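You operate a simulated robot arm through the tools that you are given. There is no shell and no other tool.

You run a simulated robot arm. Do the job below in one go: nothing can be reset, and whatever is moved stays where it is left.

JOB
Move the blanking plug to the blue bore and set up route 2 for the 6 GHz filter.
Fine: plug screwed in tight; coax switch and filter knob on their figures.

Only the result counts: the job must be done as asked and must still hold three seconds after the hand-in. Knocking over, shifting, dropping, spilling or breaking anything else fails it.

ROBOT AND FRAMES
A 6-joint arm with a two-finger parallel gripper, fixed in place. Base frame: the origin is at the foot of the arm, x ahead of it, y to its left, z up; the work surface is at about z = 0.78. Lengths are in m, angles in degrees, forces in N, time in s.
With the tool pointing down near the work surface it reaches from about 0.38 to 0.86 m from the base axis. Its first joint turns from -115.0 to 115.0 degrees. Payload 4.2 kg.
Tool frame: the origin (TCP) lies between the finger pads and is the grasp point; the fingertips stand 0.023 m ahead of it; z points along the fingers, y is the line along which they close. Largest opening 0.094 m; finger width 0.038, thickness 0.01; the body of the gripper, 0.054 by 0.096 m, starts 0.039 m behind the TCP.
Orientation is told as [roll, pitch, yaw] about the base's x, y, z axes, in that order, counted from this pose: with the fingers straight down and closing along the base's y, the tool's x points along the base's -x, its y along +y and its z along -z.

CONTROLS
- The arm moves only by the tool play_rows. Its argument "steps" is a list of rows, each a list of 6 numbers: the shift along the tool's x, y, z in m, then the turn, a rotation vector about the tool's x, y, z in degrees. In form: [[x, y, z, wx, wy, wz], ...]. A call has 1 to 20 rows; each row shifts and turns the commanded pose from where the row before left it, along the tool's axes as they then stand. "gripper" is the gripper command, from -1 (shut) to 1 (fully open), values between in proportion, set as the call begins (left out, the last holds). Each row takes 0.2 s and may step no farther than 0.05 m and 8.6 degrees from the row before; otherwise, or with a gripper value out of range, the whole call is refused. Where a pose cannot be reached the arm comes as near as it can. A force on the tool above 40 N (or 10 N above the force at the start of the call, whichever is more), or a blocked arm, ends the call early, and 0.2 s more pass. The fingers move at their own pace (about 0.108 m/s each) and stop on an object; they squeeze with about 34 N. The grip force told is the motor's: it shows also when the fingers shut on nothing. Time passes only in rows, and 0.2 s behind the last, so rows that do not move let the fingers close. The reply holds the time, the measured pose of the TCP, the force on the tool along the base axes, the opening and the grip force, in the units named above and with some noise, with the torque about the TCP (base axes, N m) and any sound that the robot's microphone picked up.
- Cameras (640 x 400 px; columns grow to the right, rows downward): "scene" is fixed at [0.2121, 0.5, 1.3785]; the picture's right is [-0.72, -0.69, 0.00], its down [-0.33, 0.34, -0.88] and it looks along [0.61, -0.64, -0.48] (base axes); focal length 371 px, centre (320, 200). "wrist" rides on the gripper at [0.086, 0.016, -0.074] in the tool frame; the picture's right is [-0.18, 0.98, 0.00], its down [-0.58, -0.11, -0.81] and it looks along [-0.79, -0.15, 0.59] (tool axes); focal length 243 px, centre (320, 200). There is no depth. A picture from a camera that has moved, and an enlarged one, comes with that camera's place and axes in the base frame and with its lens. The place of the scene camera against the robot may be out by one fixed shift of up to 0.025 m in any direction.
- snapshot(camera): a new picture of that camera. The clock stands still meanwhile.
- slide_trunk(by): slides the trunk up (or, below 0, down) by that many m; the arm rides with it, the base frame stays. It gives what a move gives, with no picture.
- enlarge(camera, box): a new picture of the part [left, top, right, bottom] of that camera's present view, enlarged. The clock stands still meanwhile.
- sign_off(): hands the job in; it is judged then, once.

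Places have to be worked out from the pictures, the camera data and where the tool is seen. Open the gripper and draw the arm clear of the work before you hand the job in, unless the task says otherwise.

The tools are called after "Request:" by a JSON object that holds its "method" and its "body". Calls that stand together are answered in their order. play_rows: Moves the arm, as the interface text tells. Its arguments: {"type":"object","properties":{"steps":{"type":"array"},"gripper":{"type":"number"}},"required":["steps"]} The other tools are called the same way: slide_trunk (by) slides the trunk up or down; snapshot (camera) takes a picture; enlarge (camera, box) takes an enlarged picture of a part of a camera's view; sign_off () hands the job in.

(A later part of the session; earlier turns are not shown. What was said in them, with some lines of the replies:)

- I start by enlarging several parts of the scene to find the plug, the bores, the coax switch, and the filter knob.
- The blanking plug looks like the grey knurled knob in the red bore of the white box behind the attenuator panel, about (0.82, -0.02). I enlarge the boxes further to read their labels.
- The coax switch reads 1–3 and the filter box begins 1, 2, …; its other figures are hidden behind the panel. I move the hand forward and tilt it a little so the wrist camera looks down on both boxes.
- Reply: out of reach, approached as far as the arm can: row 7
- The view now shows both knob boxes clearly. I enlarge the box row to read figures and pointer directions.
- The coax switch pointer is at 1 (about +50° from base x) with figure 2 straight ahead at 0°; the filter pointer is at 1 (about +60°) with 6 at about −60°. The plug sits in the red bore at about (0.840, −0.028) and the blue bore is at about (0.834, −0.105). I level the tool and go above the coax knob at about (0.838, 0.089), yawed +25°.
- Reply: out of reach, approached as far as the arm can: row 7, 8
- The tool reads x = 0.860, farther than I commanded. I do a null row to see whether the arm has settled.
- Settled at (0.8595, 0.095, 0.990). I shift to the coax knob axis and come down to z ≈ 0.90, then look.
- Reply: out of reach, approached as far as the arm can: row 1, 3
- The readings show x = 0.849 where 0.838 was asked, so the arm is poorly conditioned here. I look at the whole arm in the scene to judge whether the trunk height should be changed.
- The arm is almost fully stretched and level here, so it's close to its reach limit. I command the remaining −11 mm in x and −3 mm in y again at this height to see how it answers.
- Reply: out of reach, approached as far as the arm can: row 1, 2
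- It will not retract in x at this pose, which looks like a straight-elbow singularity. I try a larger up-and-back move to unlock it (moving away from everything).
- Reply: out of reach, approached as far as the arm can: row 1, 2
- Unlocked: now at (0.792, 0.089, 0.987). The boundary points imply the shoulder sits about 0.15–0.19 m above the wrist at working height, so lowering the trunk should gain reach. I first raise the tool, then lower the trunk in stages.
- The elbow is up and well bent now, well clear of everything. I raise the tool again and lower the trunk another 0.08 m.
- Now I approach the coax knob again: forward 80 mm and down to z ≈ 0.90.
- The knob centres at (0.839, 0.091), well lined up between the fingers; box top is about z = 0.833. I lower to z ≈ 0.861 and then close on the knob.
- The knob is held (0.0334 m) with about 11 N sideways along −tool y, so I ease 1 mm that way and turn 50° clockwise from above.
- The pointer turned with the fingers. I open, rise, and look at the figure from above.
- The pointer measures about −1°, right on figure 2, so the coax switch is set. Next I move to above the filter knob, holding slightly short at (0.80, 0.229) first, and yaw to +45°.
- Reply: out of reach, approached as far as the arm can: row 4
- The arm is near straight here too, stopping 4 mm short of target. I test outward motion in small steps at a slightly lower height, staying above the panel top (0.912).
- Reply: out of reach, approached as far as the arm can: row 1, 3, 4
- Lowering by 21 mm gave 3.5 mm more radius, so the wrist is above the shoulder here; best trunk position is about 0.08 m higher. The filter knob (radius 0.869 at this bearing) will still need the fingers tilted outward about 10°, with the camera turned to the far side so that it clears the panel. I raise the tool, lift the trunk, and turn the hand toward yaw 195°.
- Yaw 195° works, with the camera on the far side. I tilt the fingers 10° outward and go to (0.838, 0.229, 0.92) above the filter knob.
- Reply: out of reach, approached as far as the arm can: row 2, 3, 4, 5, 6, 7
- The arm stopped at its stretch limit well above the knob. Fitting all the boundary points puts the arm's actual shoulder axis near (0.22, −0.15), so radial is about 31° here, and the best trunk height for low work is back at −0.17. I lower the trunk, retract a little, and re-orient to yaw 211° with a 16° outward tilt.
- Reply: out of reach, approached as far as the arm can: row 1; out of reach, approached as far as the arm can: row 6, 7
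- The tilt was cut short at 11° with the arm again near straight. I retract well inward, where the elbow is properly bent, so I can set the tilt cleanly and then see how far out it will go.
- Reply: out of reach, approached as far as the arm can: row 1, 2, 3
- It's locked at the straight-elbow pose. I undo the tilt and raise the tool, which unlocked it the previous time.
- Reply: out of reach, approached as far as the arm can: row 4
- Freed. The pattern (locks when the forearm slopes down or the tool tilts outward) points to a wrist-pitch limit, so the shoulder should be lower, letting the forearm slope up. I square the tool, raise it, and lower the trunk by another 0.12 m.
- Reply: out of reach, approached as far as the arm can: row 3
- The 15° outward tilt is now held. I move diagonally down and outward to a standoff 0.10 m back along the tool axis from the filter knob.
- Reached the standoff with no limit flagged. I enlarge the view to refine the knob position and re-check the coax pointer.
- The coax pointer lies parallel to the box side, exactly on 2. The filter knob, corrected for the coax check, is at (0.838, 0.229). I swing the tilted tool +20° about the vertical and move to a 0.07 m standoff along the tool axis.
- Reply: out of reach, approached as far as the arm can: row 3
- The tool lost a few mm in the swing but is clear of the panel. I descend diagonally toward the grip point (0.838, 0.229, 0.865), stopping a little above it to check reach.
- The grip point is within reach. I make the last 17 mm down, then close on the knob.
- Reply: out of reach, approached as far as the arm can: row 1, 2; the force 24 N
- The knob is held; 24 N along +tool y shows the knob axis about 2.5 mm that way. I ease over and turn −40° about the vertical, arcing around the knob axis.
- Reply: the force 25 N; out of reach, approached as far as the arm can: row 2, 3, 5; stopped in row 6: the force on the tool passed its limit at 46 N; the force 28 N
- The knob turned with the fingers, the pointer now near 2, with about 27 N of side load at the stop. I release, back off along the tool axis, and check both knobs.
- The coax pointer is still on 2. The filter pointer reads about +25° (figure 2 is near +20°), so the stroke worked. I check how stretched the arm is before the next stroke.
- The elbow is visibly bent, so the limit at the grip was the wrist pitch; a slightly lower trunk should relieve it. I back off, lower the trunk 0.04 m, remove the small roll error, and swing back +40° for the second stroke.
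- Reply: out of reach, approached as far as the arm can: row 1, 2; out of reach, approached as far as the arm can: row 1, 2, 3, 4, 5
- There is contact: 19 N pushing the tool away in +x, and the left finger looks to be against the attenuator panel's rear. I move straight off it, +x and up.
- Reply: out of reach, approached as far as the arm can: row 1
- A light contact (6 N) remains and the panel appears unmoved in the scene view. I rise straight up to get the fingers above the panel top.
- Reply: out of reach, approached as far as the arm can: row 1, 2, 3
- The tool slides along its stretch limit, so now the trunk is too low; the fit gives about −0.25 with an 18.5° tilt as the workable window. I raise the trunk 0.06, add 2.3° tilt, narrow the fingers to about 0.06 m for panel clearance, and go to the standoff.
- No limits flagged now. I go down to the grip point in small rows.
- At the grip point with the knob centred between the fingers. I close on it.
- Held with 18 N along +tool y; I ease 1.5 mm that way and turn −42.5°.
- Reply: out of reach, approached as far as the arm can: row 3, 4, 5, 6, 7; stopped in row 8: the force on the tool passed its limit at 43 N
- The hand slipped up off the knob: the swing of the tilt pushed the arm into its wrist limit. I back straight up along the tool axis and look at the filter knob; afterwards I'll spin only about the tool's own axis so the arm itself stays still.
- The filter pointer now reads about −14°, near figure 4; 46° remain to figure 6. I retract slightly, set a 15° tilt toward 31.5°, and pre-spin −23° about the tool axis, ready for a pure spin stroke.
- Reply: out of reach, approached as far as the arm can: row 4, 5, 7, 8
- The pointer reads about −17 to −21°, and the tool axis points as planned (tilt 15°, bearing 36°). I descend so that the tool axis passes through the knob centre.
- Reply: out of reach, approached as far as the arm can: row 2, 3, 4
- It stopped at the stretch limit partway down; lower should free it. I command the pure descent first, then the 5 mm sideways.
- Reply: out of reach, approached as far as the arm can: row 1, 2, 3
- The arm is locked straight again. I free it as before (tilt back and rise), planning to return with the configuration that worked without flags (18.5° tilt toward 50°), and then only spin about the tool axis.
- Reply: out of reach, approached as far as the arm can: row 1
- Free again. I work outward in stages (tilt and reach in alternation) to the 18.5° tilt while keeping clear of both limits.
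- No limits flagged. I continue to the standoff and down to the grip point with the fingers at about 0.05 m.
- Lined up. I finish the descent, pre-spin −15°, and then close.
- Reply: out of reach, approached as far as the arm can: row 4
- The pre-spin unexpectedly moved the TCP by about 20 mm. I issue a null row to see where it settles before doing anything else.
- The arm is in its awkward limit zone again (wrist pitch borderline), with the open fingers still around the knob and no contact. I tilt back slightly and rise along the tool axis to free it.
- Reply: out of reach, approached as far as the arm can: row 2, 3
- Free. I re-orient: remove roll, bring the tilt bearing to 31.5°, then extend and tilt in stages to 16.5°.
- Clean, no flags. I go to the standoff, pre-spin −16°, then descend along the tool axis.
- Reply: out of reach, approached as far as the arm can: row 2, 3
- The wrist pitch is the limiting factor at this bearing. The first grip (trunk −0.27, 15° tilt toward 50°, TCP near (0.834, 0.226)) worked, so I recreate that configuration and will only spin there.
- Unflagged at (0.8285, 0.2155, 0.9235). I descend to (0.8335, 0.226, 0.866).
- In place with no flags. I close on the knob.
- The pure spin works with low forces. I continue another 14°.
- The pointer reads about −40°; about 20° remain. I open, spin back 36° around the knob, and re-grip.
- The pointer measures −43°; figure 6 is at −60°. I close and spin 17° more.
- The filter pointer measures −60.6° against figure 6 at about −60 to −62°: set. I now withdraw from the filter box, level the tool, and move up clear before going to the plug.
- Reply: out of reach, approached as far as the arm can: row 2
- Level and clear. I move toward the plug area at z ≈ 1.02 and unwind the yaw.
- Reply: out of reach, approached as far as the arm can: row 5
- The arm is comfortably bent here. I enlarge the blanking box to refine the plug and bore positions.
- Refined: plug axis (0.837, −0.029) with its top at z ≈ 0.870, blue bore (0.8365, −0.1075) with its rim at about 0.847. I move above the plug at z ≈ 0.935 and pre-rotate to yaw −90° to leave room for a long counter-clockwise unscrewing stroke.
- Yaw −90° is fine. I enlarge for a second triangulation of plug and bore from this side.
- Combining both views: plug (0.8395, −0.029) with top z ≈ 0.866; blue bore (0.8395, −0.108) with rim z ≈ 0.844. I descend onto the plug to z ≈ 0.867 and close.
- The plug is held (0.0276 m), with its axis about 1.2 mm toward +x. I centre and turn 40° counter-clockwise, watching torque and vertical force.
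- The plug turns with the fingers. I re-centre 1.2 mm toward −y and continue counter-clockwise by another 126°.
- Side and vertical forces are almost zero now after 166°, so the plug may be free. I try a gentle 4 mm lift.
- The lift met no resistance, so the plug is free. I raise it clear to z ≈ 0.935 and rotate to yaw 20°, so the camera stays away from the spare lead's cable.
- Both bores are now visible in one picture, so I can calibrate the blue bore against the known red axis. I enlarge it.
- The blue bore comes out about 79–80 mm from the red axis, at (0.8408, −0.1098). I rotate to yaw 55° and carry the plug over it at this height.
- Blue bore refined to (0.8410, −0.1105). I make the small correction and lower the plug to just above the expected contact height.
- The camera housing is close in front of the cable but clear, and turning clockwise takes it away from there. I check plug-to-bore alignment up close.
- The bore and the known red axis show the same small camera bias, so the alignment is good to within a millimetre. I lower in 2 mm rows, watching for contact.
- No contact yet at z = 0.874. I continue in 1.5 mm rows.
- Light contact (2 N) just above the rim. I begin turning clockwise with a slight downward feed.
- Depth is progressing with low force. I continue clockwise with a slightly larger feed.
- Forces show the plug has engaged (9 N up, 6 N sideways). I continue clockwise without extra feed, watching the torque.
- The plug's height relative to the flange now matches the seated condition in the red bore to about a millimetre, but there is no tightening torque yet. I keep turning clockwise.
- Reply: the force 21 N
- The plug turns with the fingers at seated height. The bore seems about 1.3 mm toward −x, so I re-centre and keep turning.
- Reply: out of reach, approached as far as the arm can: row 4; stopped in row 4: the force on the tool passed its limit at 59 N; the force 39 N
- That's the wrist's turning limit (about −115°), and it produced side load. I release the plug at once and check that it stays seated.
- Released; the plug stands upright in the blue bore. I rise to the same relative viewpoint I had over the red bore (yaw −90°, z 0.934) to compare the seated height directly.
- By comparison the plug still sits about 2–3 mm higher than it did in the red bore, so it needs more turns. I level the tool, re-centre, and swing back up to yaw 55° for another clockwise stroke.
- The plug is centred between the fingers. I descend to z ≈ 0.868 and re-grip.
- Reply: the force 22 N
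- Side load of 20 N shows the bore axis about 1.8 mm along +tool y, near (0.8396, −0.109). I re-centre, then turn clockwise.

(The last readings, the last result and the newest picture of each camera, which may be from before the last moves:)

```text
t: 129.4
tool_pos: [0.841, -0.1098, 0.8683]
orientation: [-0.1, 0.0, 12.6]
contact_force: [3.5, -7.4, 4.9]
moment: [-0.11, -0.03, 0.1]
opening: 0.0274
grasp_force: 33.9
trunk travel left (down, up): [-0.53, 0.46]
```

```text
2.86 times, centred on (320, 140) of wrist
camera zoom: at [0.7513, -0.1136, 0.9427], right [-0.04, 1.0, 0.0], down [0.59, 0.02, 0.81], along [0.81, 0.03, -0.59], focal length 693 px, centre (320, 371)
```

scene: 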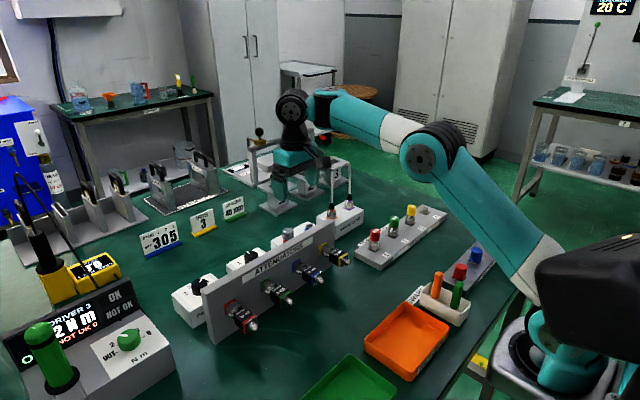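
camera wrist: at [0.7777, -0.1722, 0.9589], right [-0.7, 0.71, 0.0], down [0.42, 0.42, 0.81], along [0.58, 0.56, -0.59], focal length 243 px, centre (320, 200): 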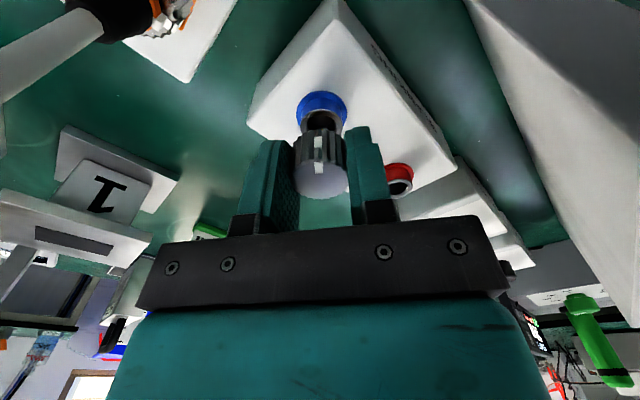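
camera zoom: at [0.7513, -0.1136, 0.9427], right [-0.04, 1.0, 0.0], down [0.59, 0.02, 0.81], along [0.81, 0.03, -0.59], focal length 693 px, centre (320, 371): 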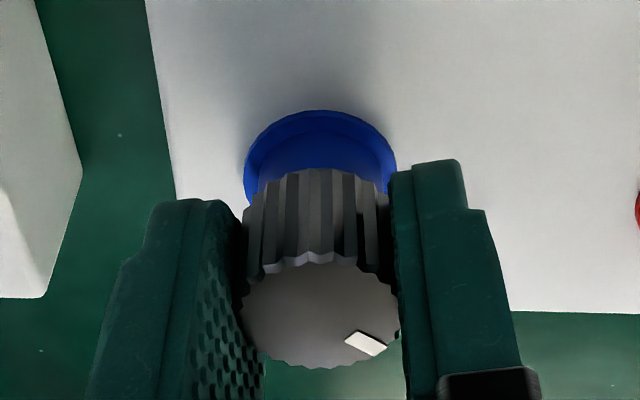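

The mark shows the fingers slipped about 36° on the plug, so it now resists turning clockwise. I turn a little more in slow rows to read the torque.

Request:
{"method": "play_rows", "body": {"steps": [[0, 0, 0, 0, 0, 4], [0, 0, 0, 0, 0, 4], [0, 0, 0, 0, 0, 4]]}}

Request:
{"method": "enlarge", "body": {"camera": "wrist", "box": [260, 70, 380, 210]}}

```text
t: 130.2
tool_pos: [0.8387, -0.1102, 0.867]
orientation: [-0.1, -0.1, 0.8]
contact_force: [3.2, -9.4, 1.7]
moment: [-0.19, -0.06, 0.38]
opening: 0.0272
grasp_force: 33.7
trunk travel left (down, up): [-0.53, 0.46]
```

```text
2.86 times, centred on (320, 140) of wrist
camera zoom: at [0.7526, -0.0952, 0.9424], right [0.17, 0.99, 0.0], down [0.58, -0.1, 0.81], along [0.79, -0.14, -0.59], focal length 693 px, centre (320, 371)
```

zoom: 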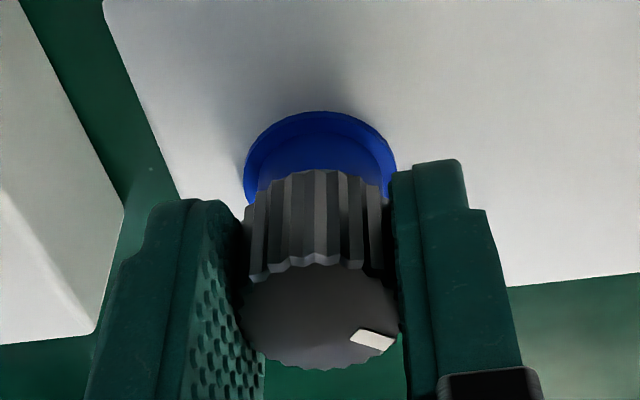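

Torque climbs to 0.38 N·m while the plug still creeps round a little. I keep tightening until it no longer moves.

Request:
{"method": "play_rows", "body": {"steps": [[0, 0, 0, 0, 0, 6], [0, 0, 0, 0, 0, 6], [0, 0, 0, 0, 0, 6], [0, 0, 0, 0, 0, 6], [0, 0, 0, 0, 0, 6]]}}

Request:
{"method": "enlarge", "body": {"camera": "wrist", "box": [260, 70, 380, 210]}}

```text
t: 131.4
tool_pos: [0.8383, -0.1086, 0.8678]
orientation: [0.1, 0.0, -29.0]
contact_force: [-2.8, -11.6, -2.1]
moment: [-0.21, 0.04, 0.43]
opening: 0.0276
grasp_force: 33.7
trunk travel left (down, up): [-0.53, 0.46]
```

```text
2.86 times, centred on (320, 140) of wrist
camera zoom: at [0.7712, -0.0533, 0.9424], right [0.64, 0.77, 0.0], down [0.46, -0.38, 0.81], along [0.62, -0.52, -0.59], focal length 693 px, centre (320, 371)
```

zoom: 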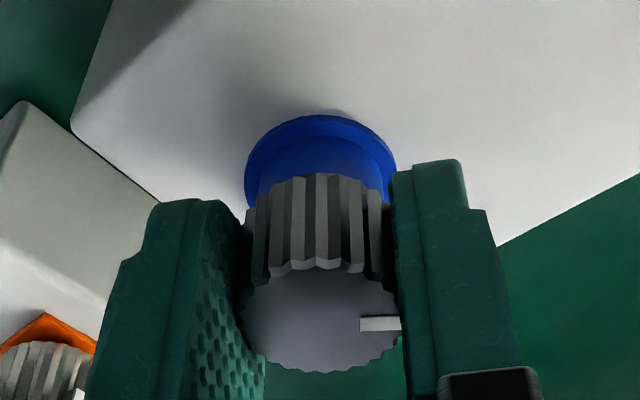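

The plug now barely moves (the fingers slip at about 0.4 N·m), so it looks tight. I apply one more 24° of slipping torque, then release and rise to compare its seated height again.

Request:
{"method": "play_rows", "body": {"steps": [[0, 0, 0, 0, 0, 6], [0, 0, 0, 0, 0, 6], [0, 0, 0, 0, 0, 6], [0, 0, 0, 0, 0, 6]]}}

Request:
{"method": "enlarge", "body": {"camera": "wrist", "box": [260, 70, 380, 210]}}

```text
t: 132.4
tool_pos: [0.8406, -0.1087, 0.8679]
orientation: [-0.1, 0.0, -53.1]
contact_force: [-6.4, -9.5, -0.3]
moment: [-0.09, 0.06, 0.42]
opening: 0.0272
grasp_force: 34.2
trunk travel left (down, up): [-0.53, 0.46]
```

```text
2.86 times, centred on (320, 140) of wrist
camera zoom: at [0.8002, -0.0302, 0.9427], right [0.9, 0.44, 0.0], down [0.26, -0.53, 0.81], along [0.36, -0.72, -0.59], focal length 693 px, centre (320, 371)
```

zoom: 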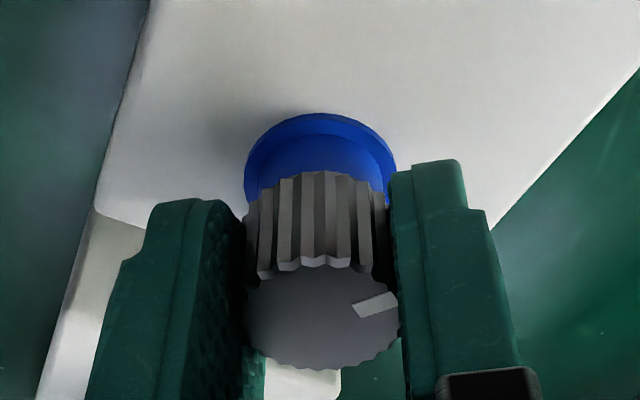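

The plug did not move at all over these 24° with 0.42 N·m applied: it's tight. I release, rise, and look from the comparison viewpoint.

Request:
{"method": "play_rows", "body": {"steps": [[0, 0, 0, 0, 0, 0], [0, 0, 0, 0, 0, 0]], "gripper": 0.1}}

Request:
{"method": "play_rows", "body": {"steps": [[0, 0, -0.016, 0, 0, 0], [0, 0, -0.025, 0, 0, 0], [0, 0, -0.0255, 0, 0, 0], [0, 0, 0, 0, 0, 7.3], [0, 0, 0, 0, 0, 7.3], [0, 0, 0, 0, 0, 7.3], [0, 0, 0, 0, 0, 7.3], [0, 0, 0, 0, 0, 7.3], [0, 0, 0, 0, 0, 0]]}}

Request:
{"method": "enlarge", "body": {"camera": "wrist", "box": [250, 40, 410, 180]}}

Request:
{"method": "snapshot", "body": {"camera": "wrist"}}

```text
t: 133.1
tool_pos: [0.8394, -0.1082, 0.8677]
orientation: [0.0, 0.0, -53.2]
contact_force: [0.6, -0.6, -0.1]
moment: [0.01, 0.03, -0.03]
opening: 0.0519
grasp_force: 0.1
trunk travel left (down, up): [-0.53, 0.46]
```

```text
t: 135.1
tool_pos: [0.8398, -0.1079, 0.9348]
orientation: [0.0, 0.0, -89.7]
contact_force: [0.4, 0.4, -0.6]
moment: [0.01, -0.02, -0.04]
opening: 0.0517
grasp_force: 0.1
trunk travel left (down, up): [-0.53, 0.46]
```

```text
2.86 times, centred on (330, 110) of wrist
camera zoom: at [0.8546, -0.0221, 1.0096], right [0.98, -0.18, 0.0], down [-0.11, -0.58, 0.81], along [-0.14, -0.79, -0.59], focal length 693 px, centre (291, 457)
```

zoom: 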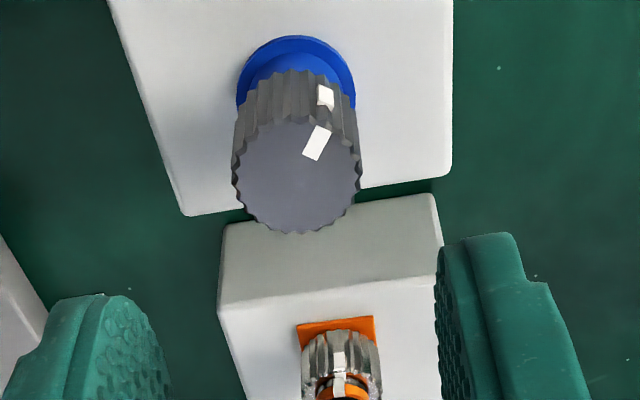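

```text
taken
camera wrist: at [0.8546, -0.0221, 1.0096], right [0.98, -0.18, 0.0], down [-0.11, -0.58, 0.81], along [-0.14, -0.79, -0.59], focal length 243 px, centre (320, 200)
```

wrist: 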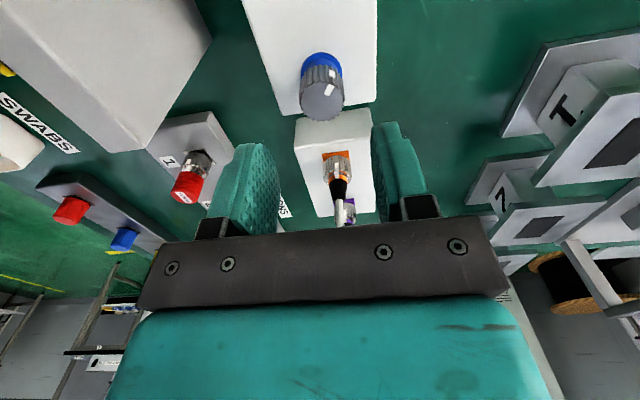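

The plug's height now agrees with the red-bore condition to about 1 mm, and it resisted 0.42 N·m without moving. I open the gripper, rise clear, and turn back to yaw 0 for a final look at everything.

Request:
{"method": "play_rows", "body": {"steps": [[0, 0, -0.03, 0, 0, 0], [0, 0, -0.03, 0, 0, 0], [0, 0, -0.03, 0, 0, 0], [0, 0, 0, 0, 0, -8.4], [0, 0, 0, 0, 0, -8.4], [0, 0, 0, 0, 0, -8.4], [0, 0, 0, 0, 0, -8.4], [0, 0, 0, 0, 0, -8.4], [0, 0, 0, 0, 0, -8.4], [0, 0, 0, 0, 0, -8.4], [0, 0, 0, 0, 0, -8.4], [0, 0, 0, 0, 0, -8.4], [0, 0, 0, 0, 0, -8.4], [0, 0, 0, 0, 0, -5.7], [0.03, 0.02, 0, 0, 0, 0], [0.03, 0.03, 0, 0, 0, 0], [0.03, 0.03, 0, 0, 0, 0], [0, 0, 0, 0, 0, 0]], "gripper": 1}}

Request:
{"method": "snapshot", "body": {"camera": "wrist"}}

Request:
{"method": "snapshot", "body": {"camera": "scene"}}

```text
t: 138.8
tool_pos: [0.7498, -0.0305, 1.0231]
orientation: [0.0, -0.1, 0.1]
contact_force: [0.0, 0.0, -0.5]
moment: [0.04, -0.01, 0.01]
opening: 0.0941
grasp_force: 0.1
trunk travel left (down, up): [-0.53, 0.46]
```

```text
taken
camera wrist: at [0.663, -0.0147, 1.0981], right [0.18, 0.98, 0.0], down [0.58, -0.11, 0.81], along [0.79, -0.15, -0.59], focal length 243 px, centre (320, 200)
```

wrist: 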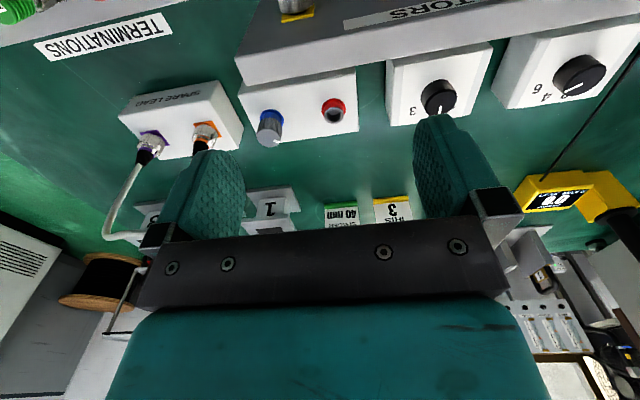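

```text
taken
```

scene: 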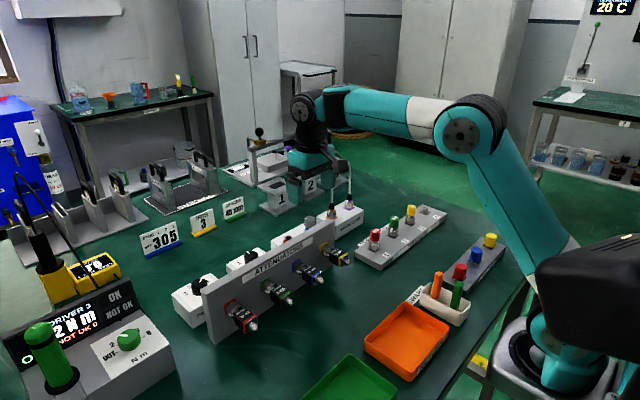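

Nothing else appears disturbed. I zoom in on the plug, both knobs, and the panel.

Request:
{"method": "enlarge", "body": {"camera": "wrist", "box": [230, 70, 370, 160]}}

Request:
{"method": "enlarge", "body": {"camera": "wrist", "box": [390, 30, 640, 130]}}

Request:
{"method": "enlarge", "body": {"camera": "scene", "box": [165, 200, 365, 340]}}

```text
4.44 times, centred on (300, 115) of wrist
camera zoom: at [0.663, -0.0147, 1.0981], right [0.18, 0.98, 0.0], down [0.58, -0.11, 0.81], along [0.79, -0.15, -0.59], focal length 1078 px, centre (409, 578)
```

zoom: 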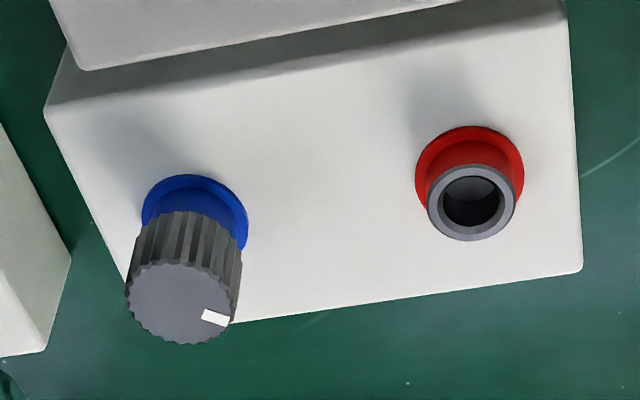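

```text
2.56 times, centred on (515, 80) of wrist
camera zoom: at [0.663, -0.0147, 1.0981], right [0.18, 0.98, 0.0], down [0.58, -0.11, 0.81], along [0.79, -0.15, -0.59], focal length 621 px, centre (-179, 507)
```

zoom: 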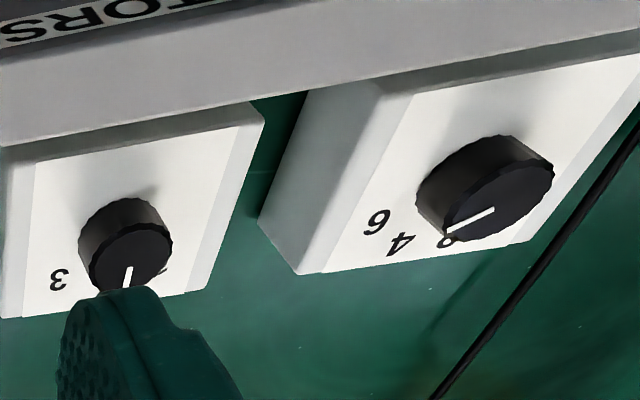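

```text
2.86 times, centred on (265, 270) of scene
camera zoom: at [0.2121, 0.5, 1.3785], right [-0.72, -0.69, 0.0], down [-0.33, 0.34, -0.88], along [0.61, -0.64, -0.48], focal length 1060 px, centre (477, 0)
```

zoom: 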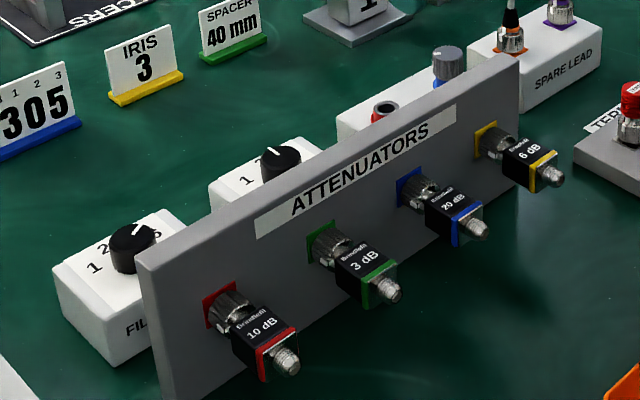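

I want a more careful check of the plug's seating depth, so I enlarge the plug and the empty red bore at high magnification.

Request:
{"method": "enlarge", "body": {"camera": "wrist", "box": [245, 95, 305, 155]}}

Request:
{"method": "enlarge", "body": {"camera": "wrist", "box": [310, 85, 360, 135]}}

Request:
{"method": "enlarge", "body": {"camera": "scene", "box": [285, 205, 345, 250]}}

```text
6.67 times, centred on (275, 125) of wrist
camera zoom: at [0.663, -0.0147, 1.0981], right [0.18, 0.98, 0.0], down [0.58, -0.11, 0.81], along [0.79, -0.15, -0.59], focal length 1618 px, centre (620, 700)
```

zoom: 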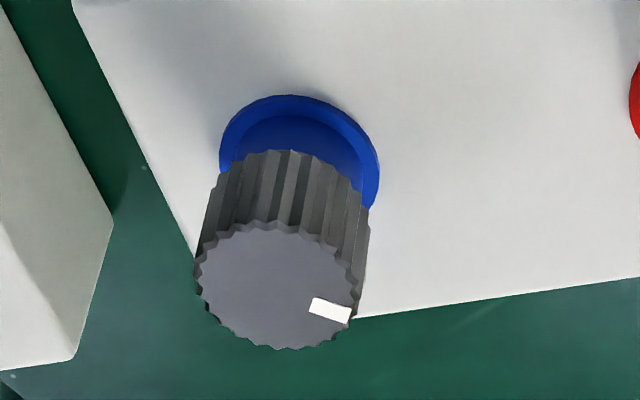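

```text
8.00 times, centred on (335, 110) of wrist
camera zoom: at [0.663, -0.0147, 1.0981], right [0.18, 0.98, 0.0], down [0.58, -0.11, 0.81], along [0.79, -0.15, -0.59], focal length 1941 px, centre (200, 920)
```

zoom: 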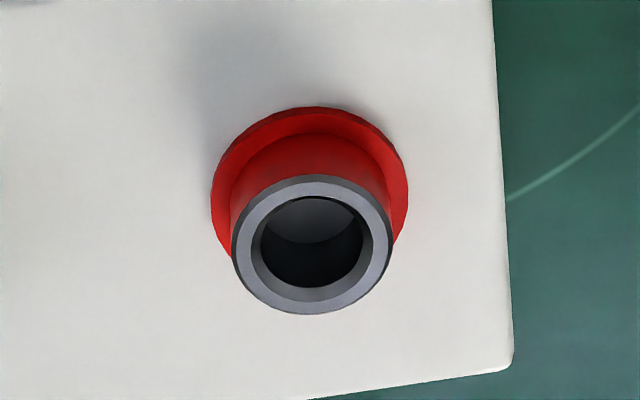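

```text
8.89 times, centred on (315, 228) of scene
camera zoom: at [0.2121, 0.5, 1.3785], right [-0.72, -0.69, 0.0], down [-0.33, 0.34, -0.88], along [0.61, -0.64, -0.48], focal length 3299 px, centre (364, -44)
```

zoom: 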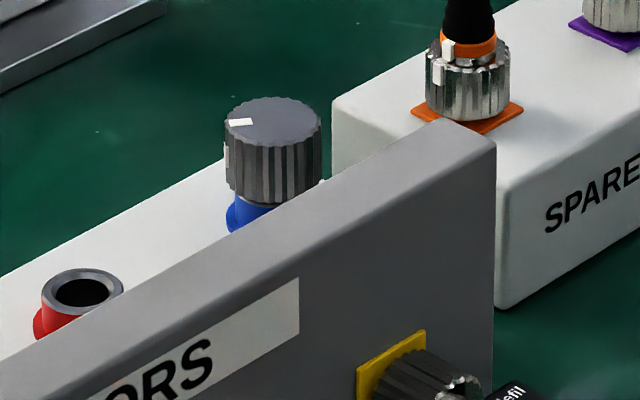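

Most estimates agree within 1–2 mm, so I look closer at the junction between plug and blue collar.

Request:
{"method": "enlarge", "body": {"camera": "scene", "box": [300, 212, 320, 234]}}

Request:
{"method": "enlarge", "body": {"camera": "wrist", "box": [255, 100, 290, 130]}}

```text
16.00 times, centred on (310, 223) of scene
camera zoom: at [0.2121, 0.5, 1.3785], right [-0.72, -0.69, 0.0], down [-0.33, 0.34, -0.88], along [0.61, -0.64, -0.48], focal length 5938 px, centre (480, -168)
```

zoom: 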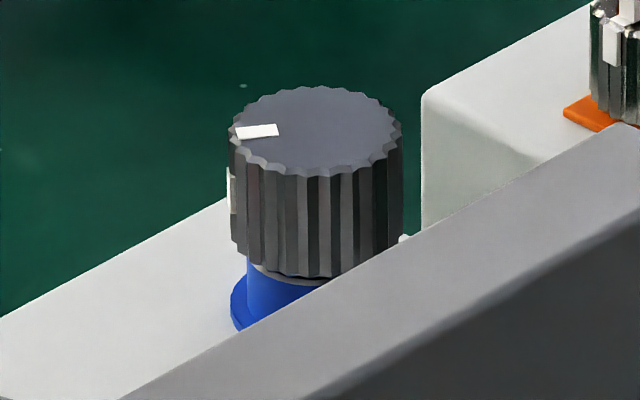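

```text
13.33 times, centred on (272, 115) of wrist
camera zoom: at [0.663, -0.0147, 1.0981], right [0.18, 0.98, 0.0], down [0.58, -0.11, 0.81], along [0.79, -0.15, -0.59], focal length 3235 px, centre (953, 1333)
```

zoom: 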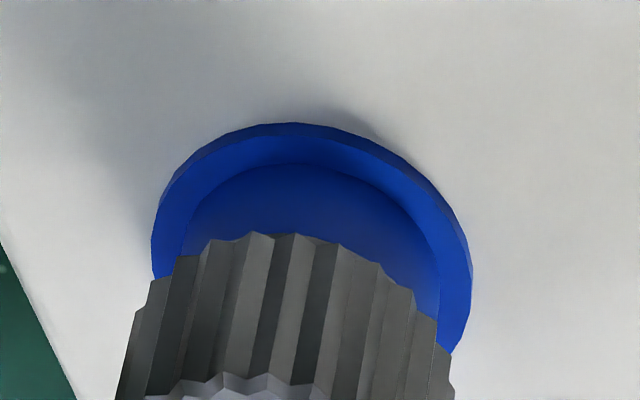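

The plug appears to sit on the collar's grey rim, perhaps with a small gap. I magnify that junction further.

Request:
{"method": "enlarge", "body": {"camera": "scene", "box": [301, 224, 313, 234]}}

Request:
{"method": "enlarge", "body": {"camera": "scene", "box": [284, 230, 300, 244]}}

```text
16.00 times, centred on (307, 229) of scene
camera zoom: at [0.2121, 0.5, 1.3785], right [-0.72, -0.69, 0.0], down [-0.33, 0.34, -0.88], along [0.61, -0.64, -0.48], focal length 5938 px, centre (528, -264)
```

zoom: 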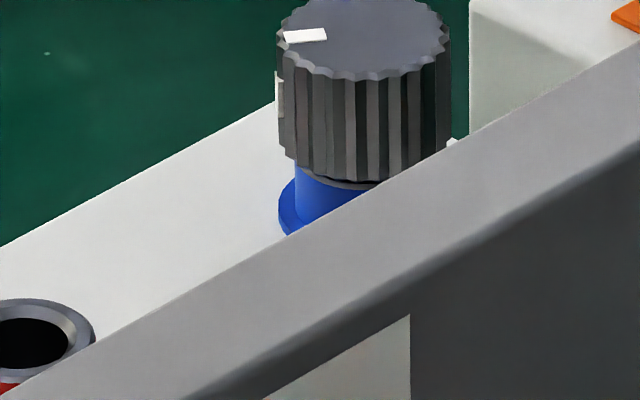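

```text
16.00 times, centred on (292, 237) of scene
camera zoom: at [0.2121, 0.5, 1.3785], right [-0.72, -0.69, 0.0], down [-0.33, 0.34, -0.88], along [0.61, -0.64, -0.48], focal length 5938 px, centre (768, -392)
```

zoom: 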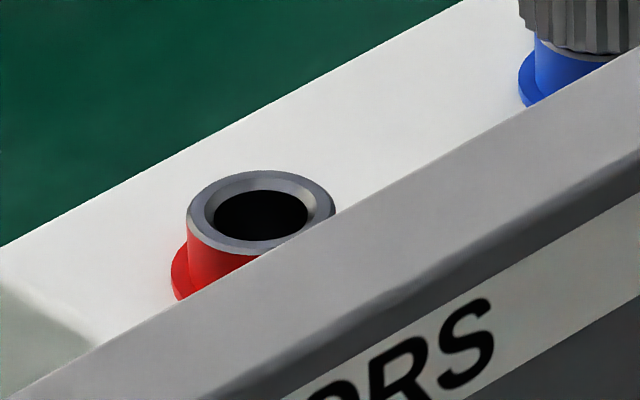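

The plug rests on the collar rim and its top height matches the red-bore seating within measurement error. It took about the same turning angle as unscrewing did, and it holds against 0.42 N·m. The scene shows the coax pointer on 2 and the filter pointer toward 6, with nothing else displaced. I draw the arm back and up, clear of the work.

Request:
{"method": "play_rows", "body": {"steps": [[0, 0, -0.04, 0, 0, 0], [0.03, 0, -0.04, 0, 0, 0], [0.04, 0, -0.03, 0, 0, 0], [0.04, 0, 0, 0, 0, 0], [0.04, 0, 0, 0, 0, 0], [0, 0, 0, 0, 0, 0]], "gripper": 1}}

Request:
{"method": "snapshot", "body": {"camera": "scene"}}

Request:
{"method": "snapshot", "body": {"camera": "wrist"}}

Request:
{"method": "enlarge", "body": {"camera": "wrist", "box": [240, 70, 520, 190]}}

Request:
{"method": "enlarge", "body": {"camera": "scene", "box": [220, 195, 340, 285]}}

```text
t: 140.2
tool_pos: [0.5981, -0.0295, 1.1344]
orientation: [-0.1, -0.1, 0.1]
contact_force: [0.4, 0.2, -0.8]
moment: [0.02, 0.01, 0.0]
opening: 0.0941
grasp_force: 0.0
trunk travel left (down, up): [-0.53, 0.46]
```

```text
taken
```

scene: 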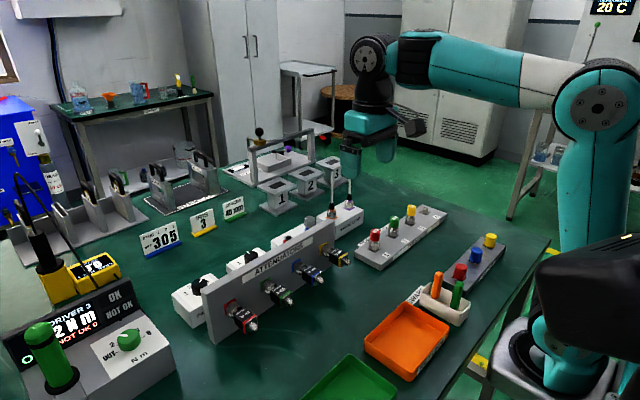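

```text
taken
camera wrist: at [0.5118, -0.0134, 1.2091], right [0.18, 0.98, 0.0], down [0.58, -0.11, 0.81], along [0.79, -0.15, -0.59], focal length 243 px, centre (320, 200)
```

wrist: 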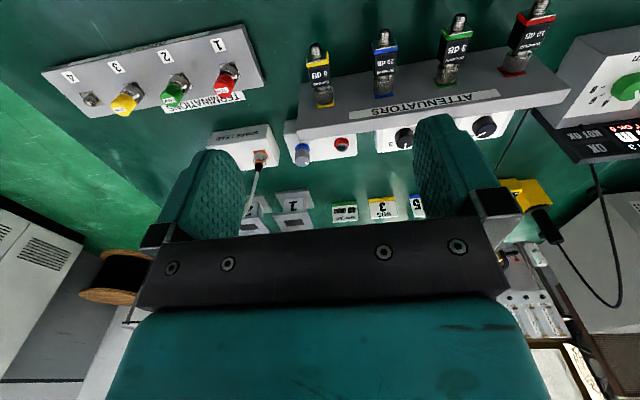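

```text
2.29 times, centred on (380, 130) of wrist
camera zoom: at [0.5118, -0.0134, 1.2091], right [0.18, 0.98, 0.0], down [0.58, -0.11, 0.81], along [0.79, -0.15, -0.59], focal length 555 px, centre (183, 360)
```

zoom: 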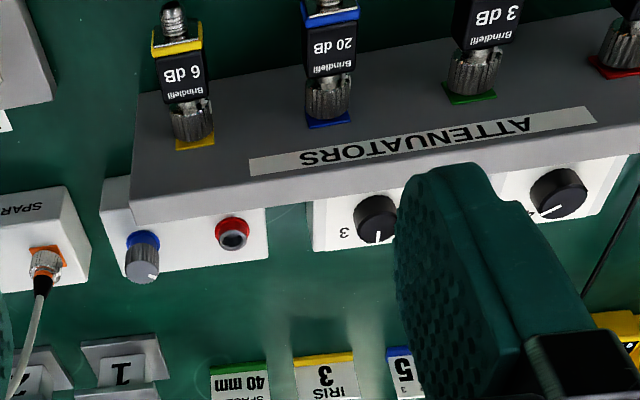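

```text
4.44 times, centred on (280, 240) of scene
camera zoom: at [0.2121, 0.5, 1.3785], right [-0.72, -0.69, 0.0], down [-0.33, 0.34, -0.88], along [0.61, -0.64, -0.48], focal length 1650 px, centre (498, 22)
```

zoom: 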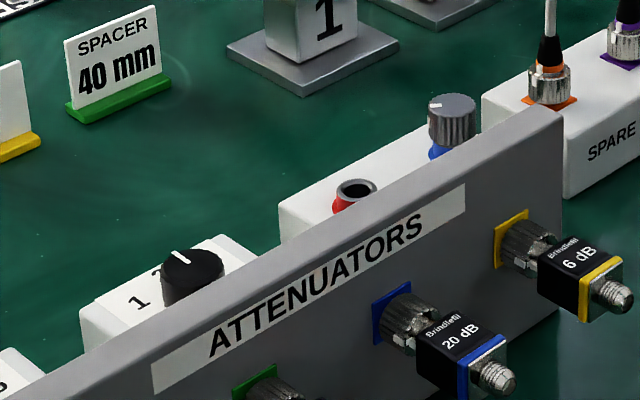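

For a last direct comparison, I take the same scene crop I took at the start.

Request:
{"method": "enlarge", "body": {"camera": "scene", "box": [220, 215, 340, 290]}}

Request:
{"method": "enlarge", "body": {"camera": "scene", "box": [165, 265, 245, 325]}}

```text
5.33 times, centred on (280, 252) of scene
camera zoom: at [0.2121, 0.5, 1.3785], right [-0.72, -0.69, 0.0], down [-0.33, 0.34, -0.88], along [0.61, -0.64, -0.48], focal length 1980 px, centre (533, -80)
```

zoom: 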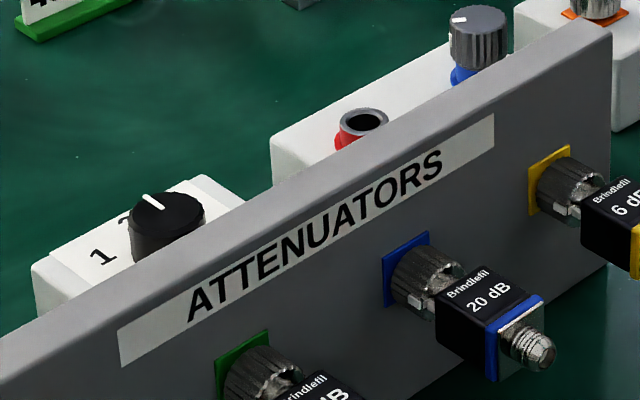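

```text
6.67 times, centred on (205, 295) of scene
camera zoom: at [0.2121, 0.5, 1.3785], right [-0.72, -0.69, 0.0], down [-0.33, 0.34, -0.88], along [0.61, -0.64, -0.48], focal length 2474 px, centre (1087, -433)
```

zoom: 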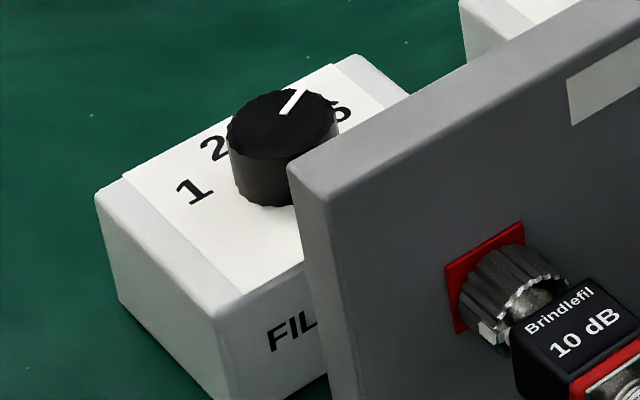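

The panel and attenuators are pixel-identical to the start. The filter pointer is on 6, the coax pointer is on 2, and the plug sits upright and tight in the blue bore. The gripper is open and the arm is clear, so I hand the job in.

Request:
{"method": "sign_off", "body": {}}

```text
The job is handed in.
```

I moved the blanking plug from the red bore to the blue bore and tightened it. The coax switch is on 2 and the filter knob is on 6. The job is handed in, with the gripper open and the arm clear of the work. I haven't seen a verdict.

- **Plug:** It stopped turning, and the fingers slipped on it at about 0.42 N·m, which is as much as the grip can apply. Its height is within about 1–2 mm of how it sat in the red bore. Most measurements put it slightly higher, and one close-up showed what may be a gap of about 1 mm at the rim. I judged it fully home because it would not turn further and took about the same turning angle to tighten as to release.
- **Coax switch:** The pointer is on figure 2, within about 2°.
- **Filter knob:** It needed several grips because it is at the edge of the arm's reach. The final reading was about −61° (a rougher scene-camera check gave −64°), with figure 6 at −60° to −62°.
- **Contact with the panel:** While I was reaching the filter knob, one finger pressed against the back of the attenuator panel with about 19 N. The panel and attenuators look unmoved in the before and after pictures, and nothing else appears disturbed.
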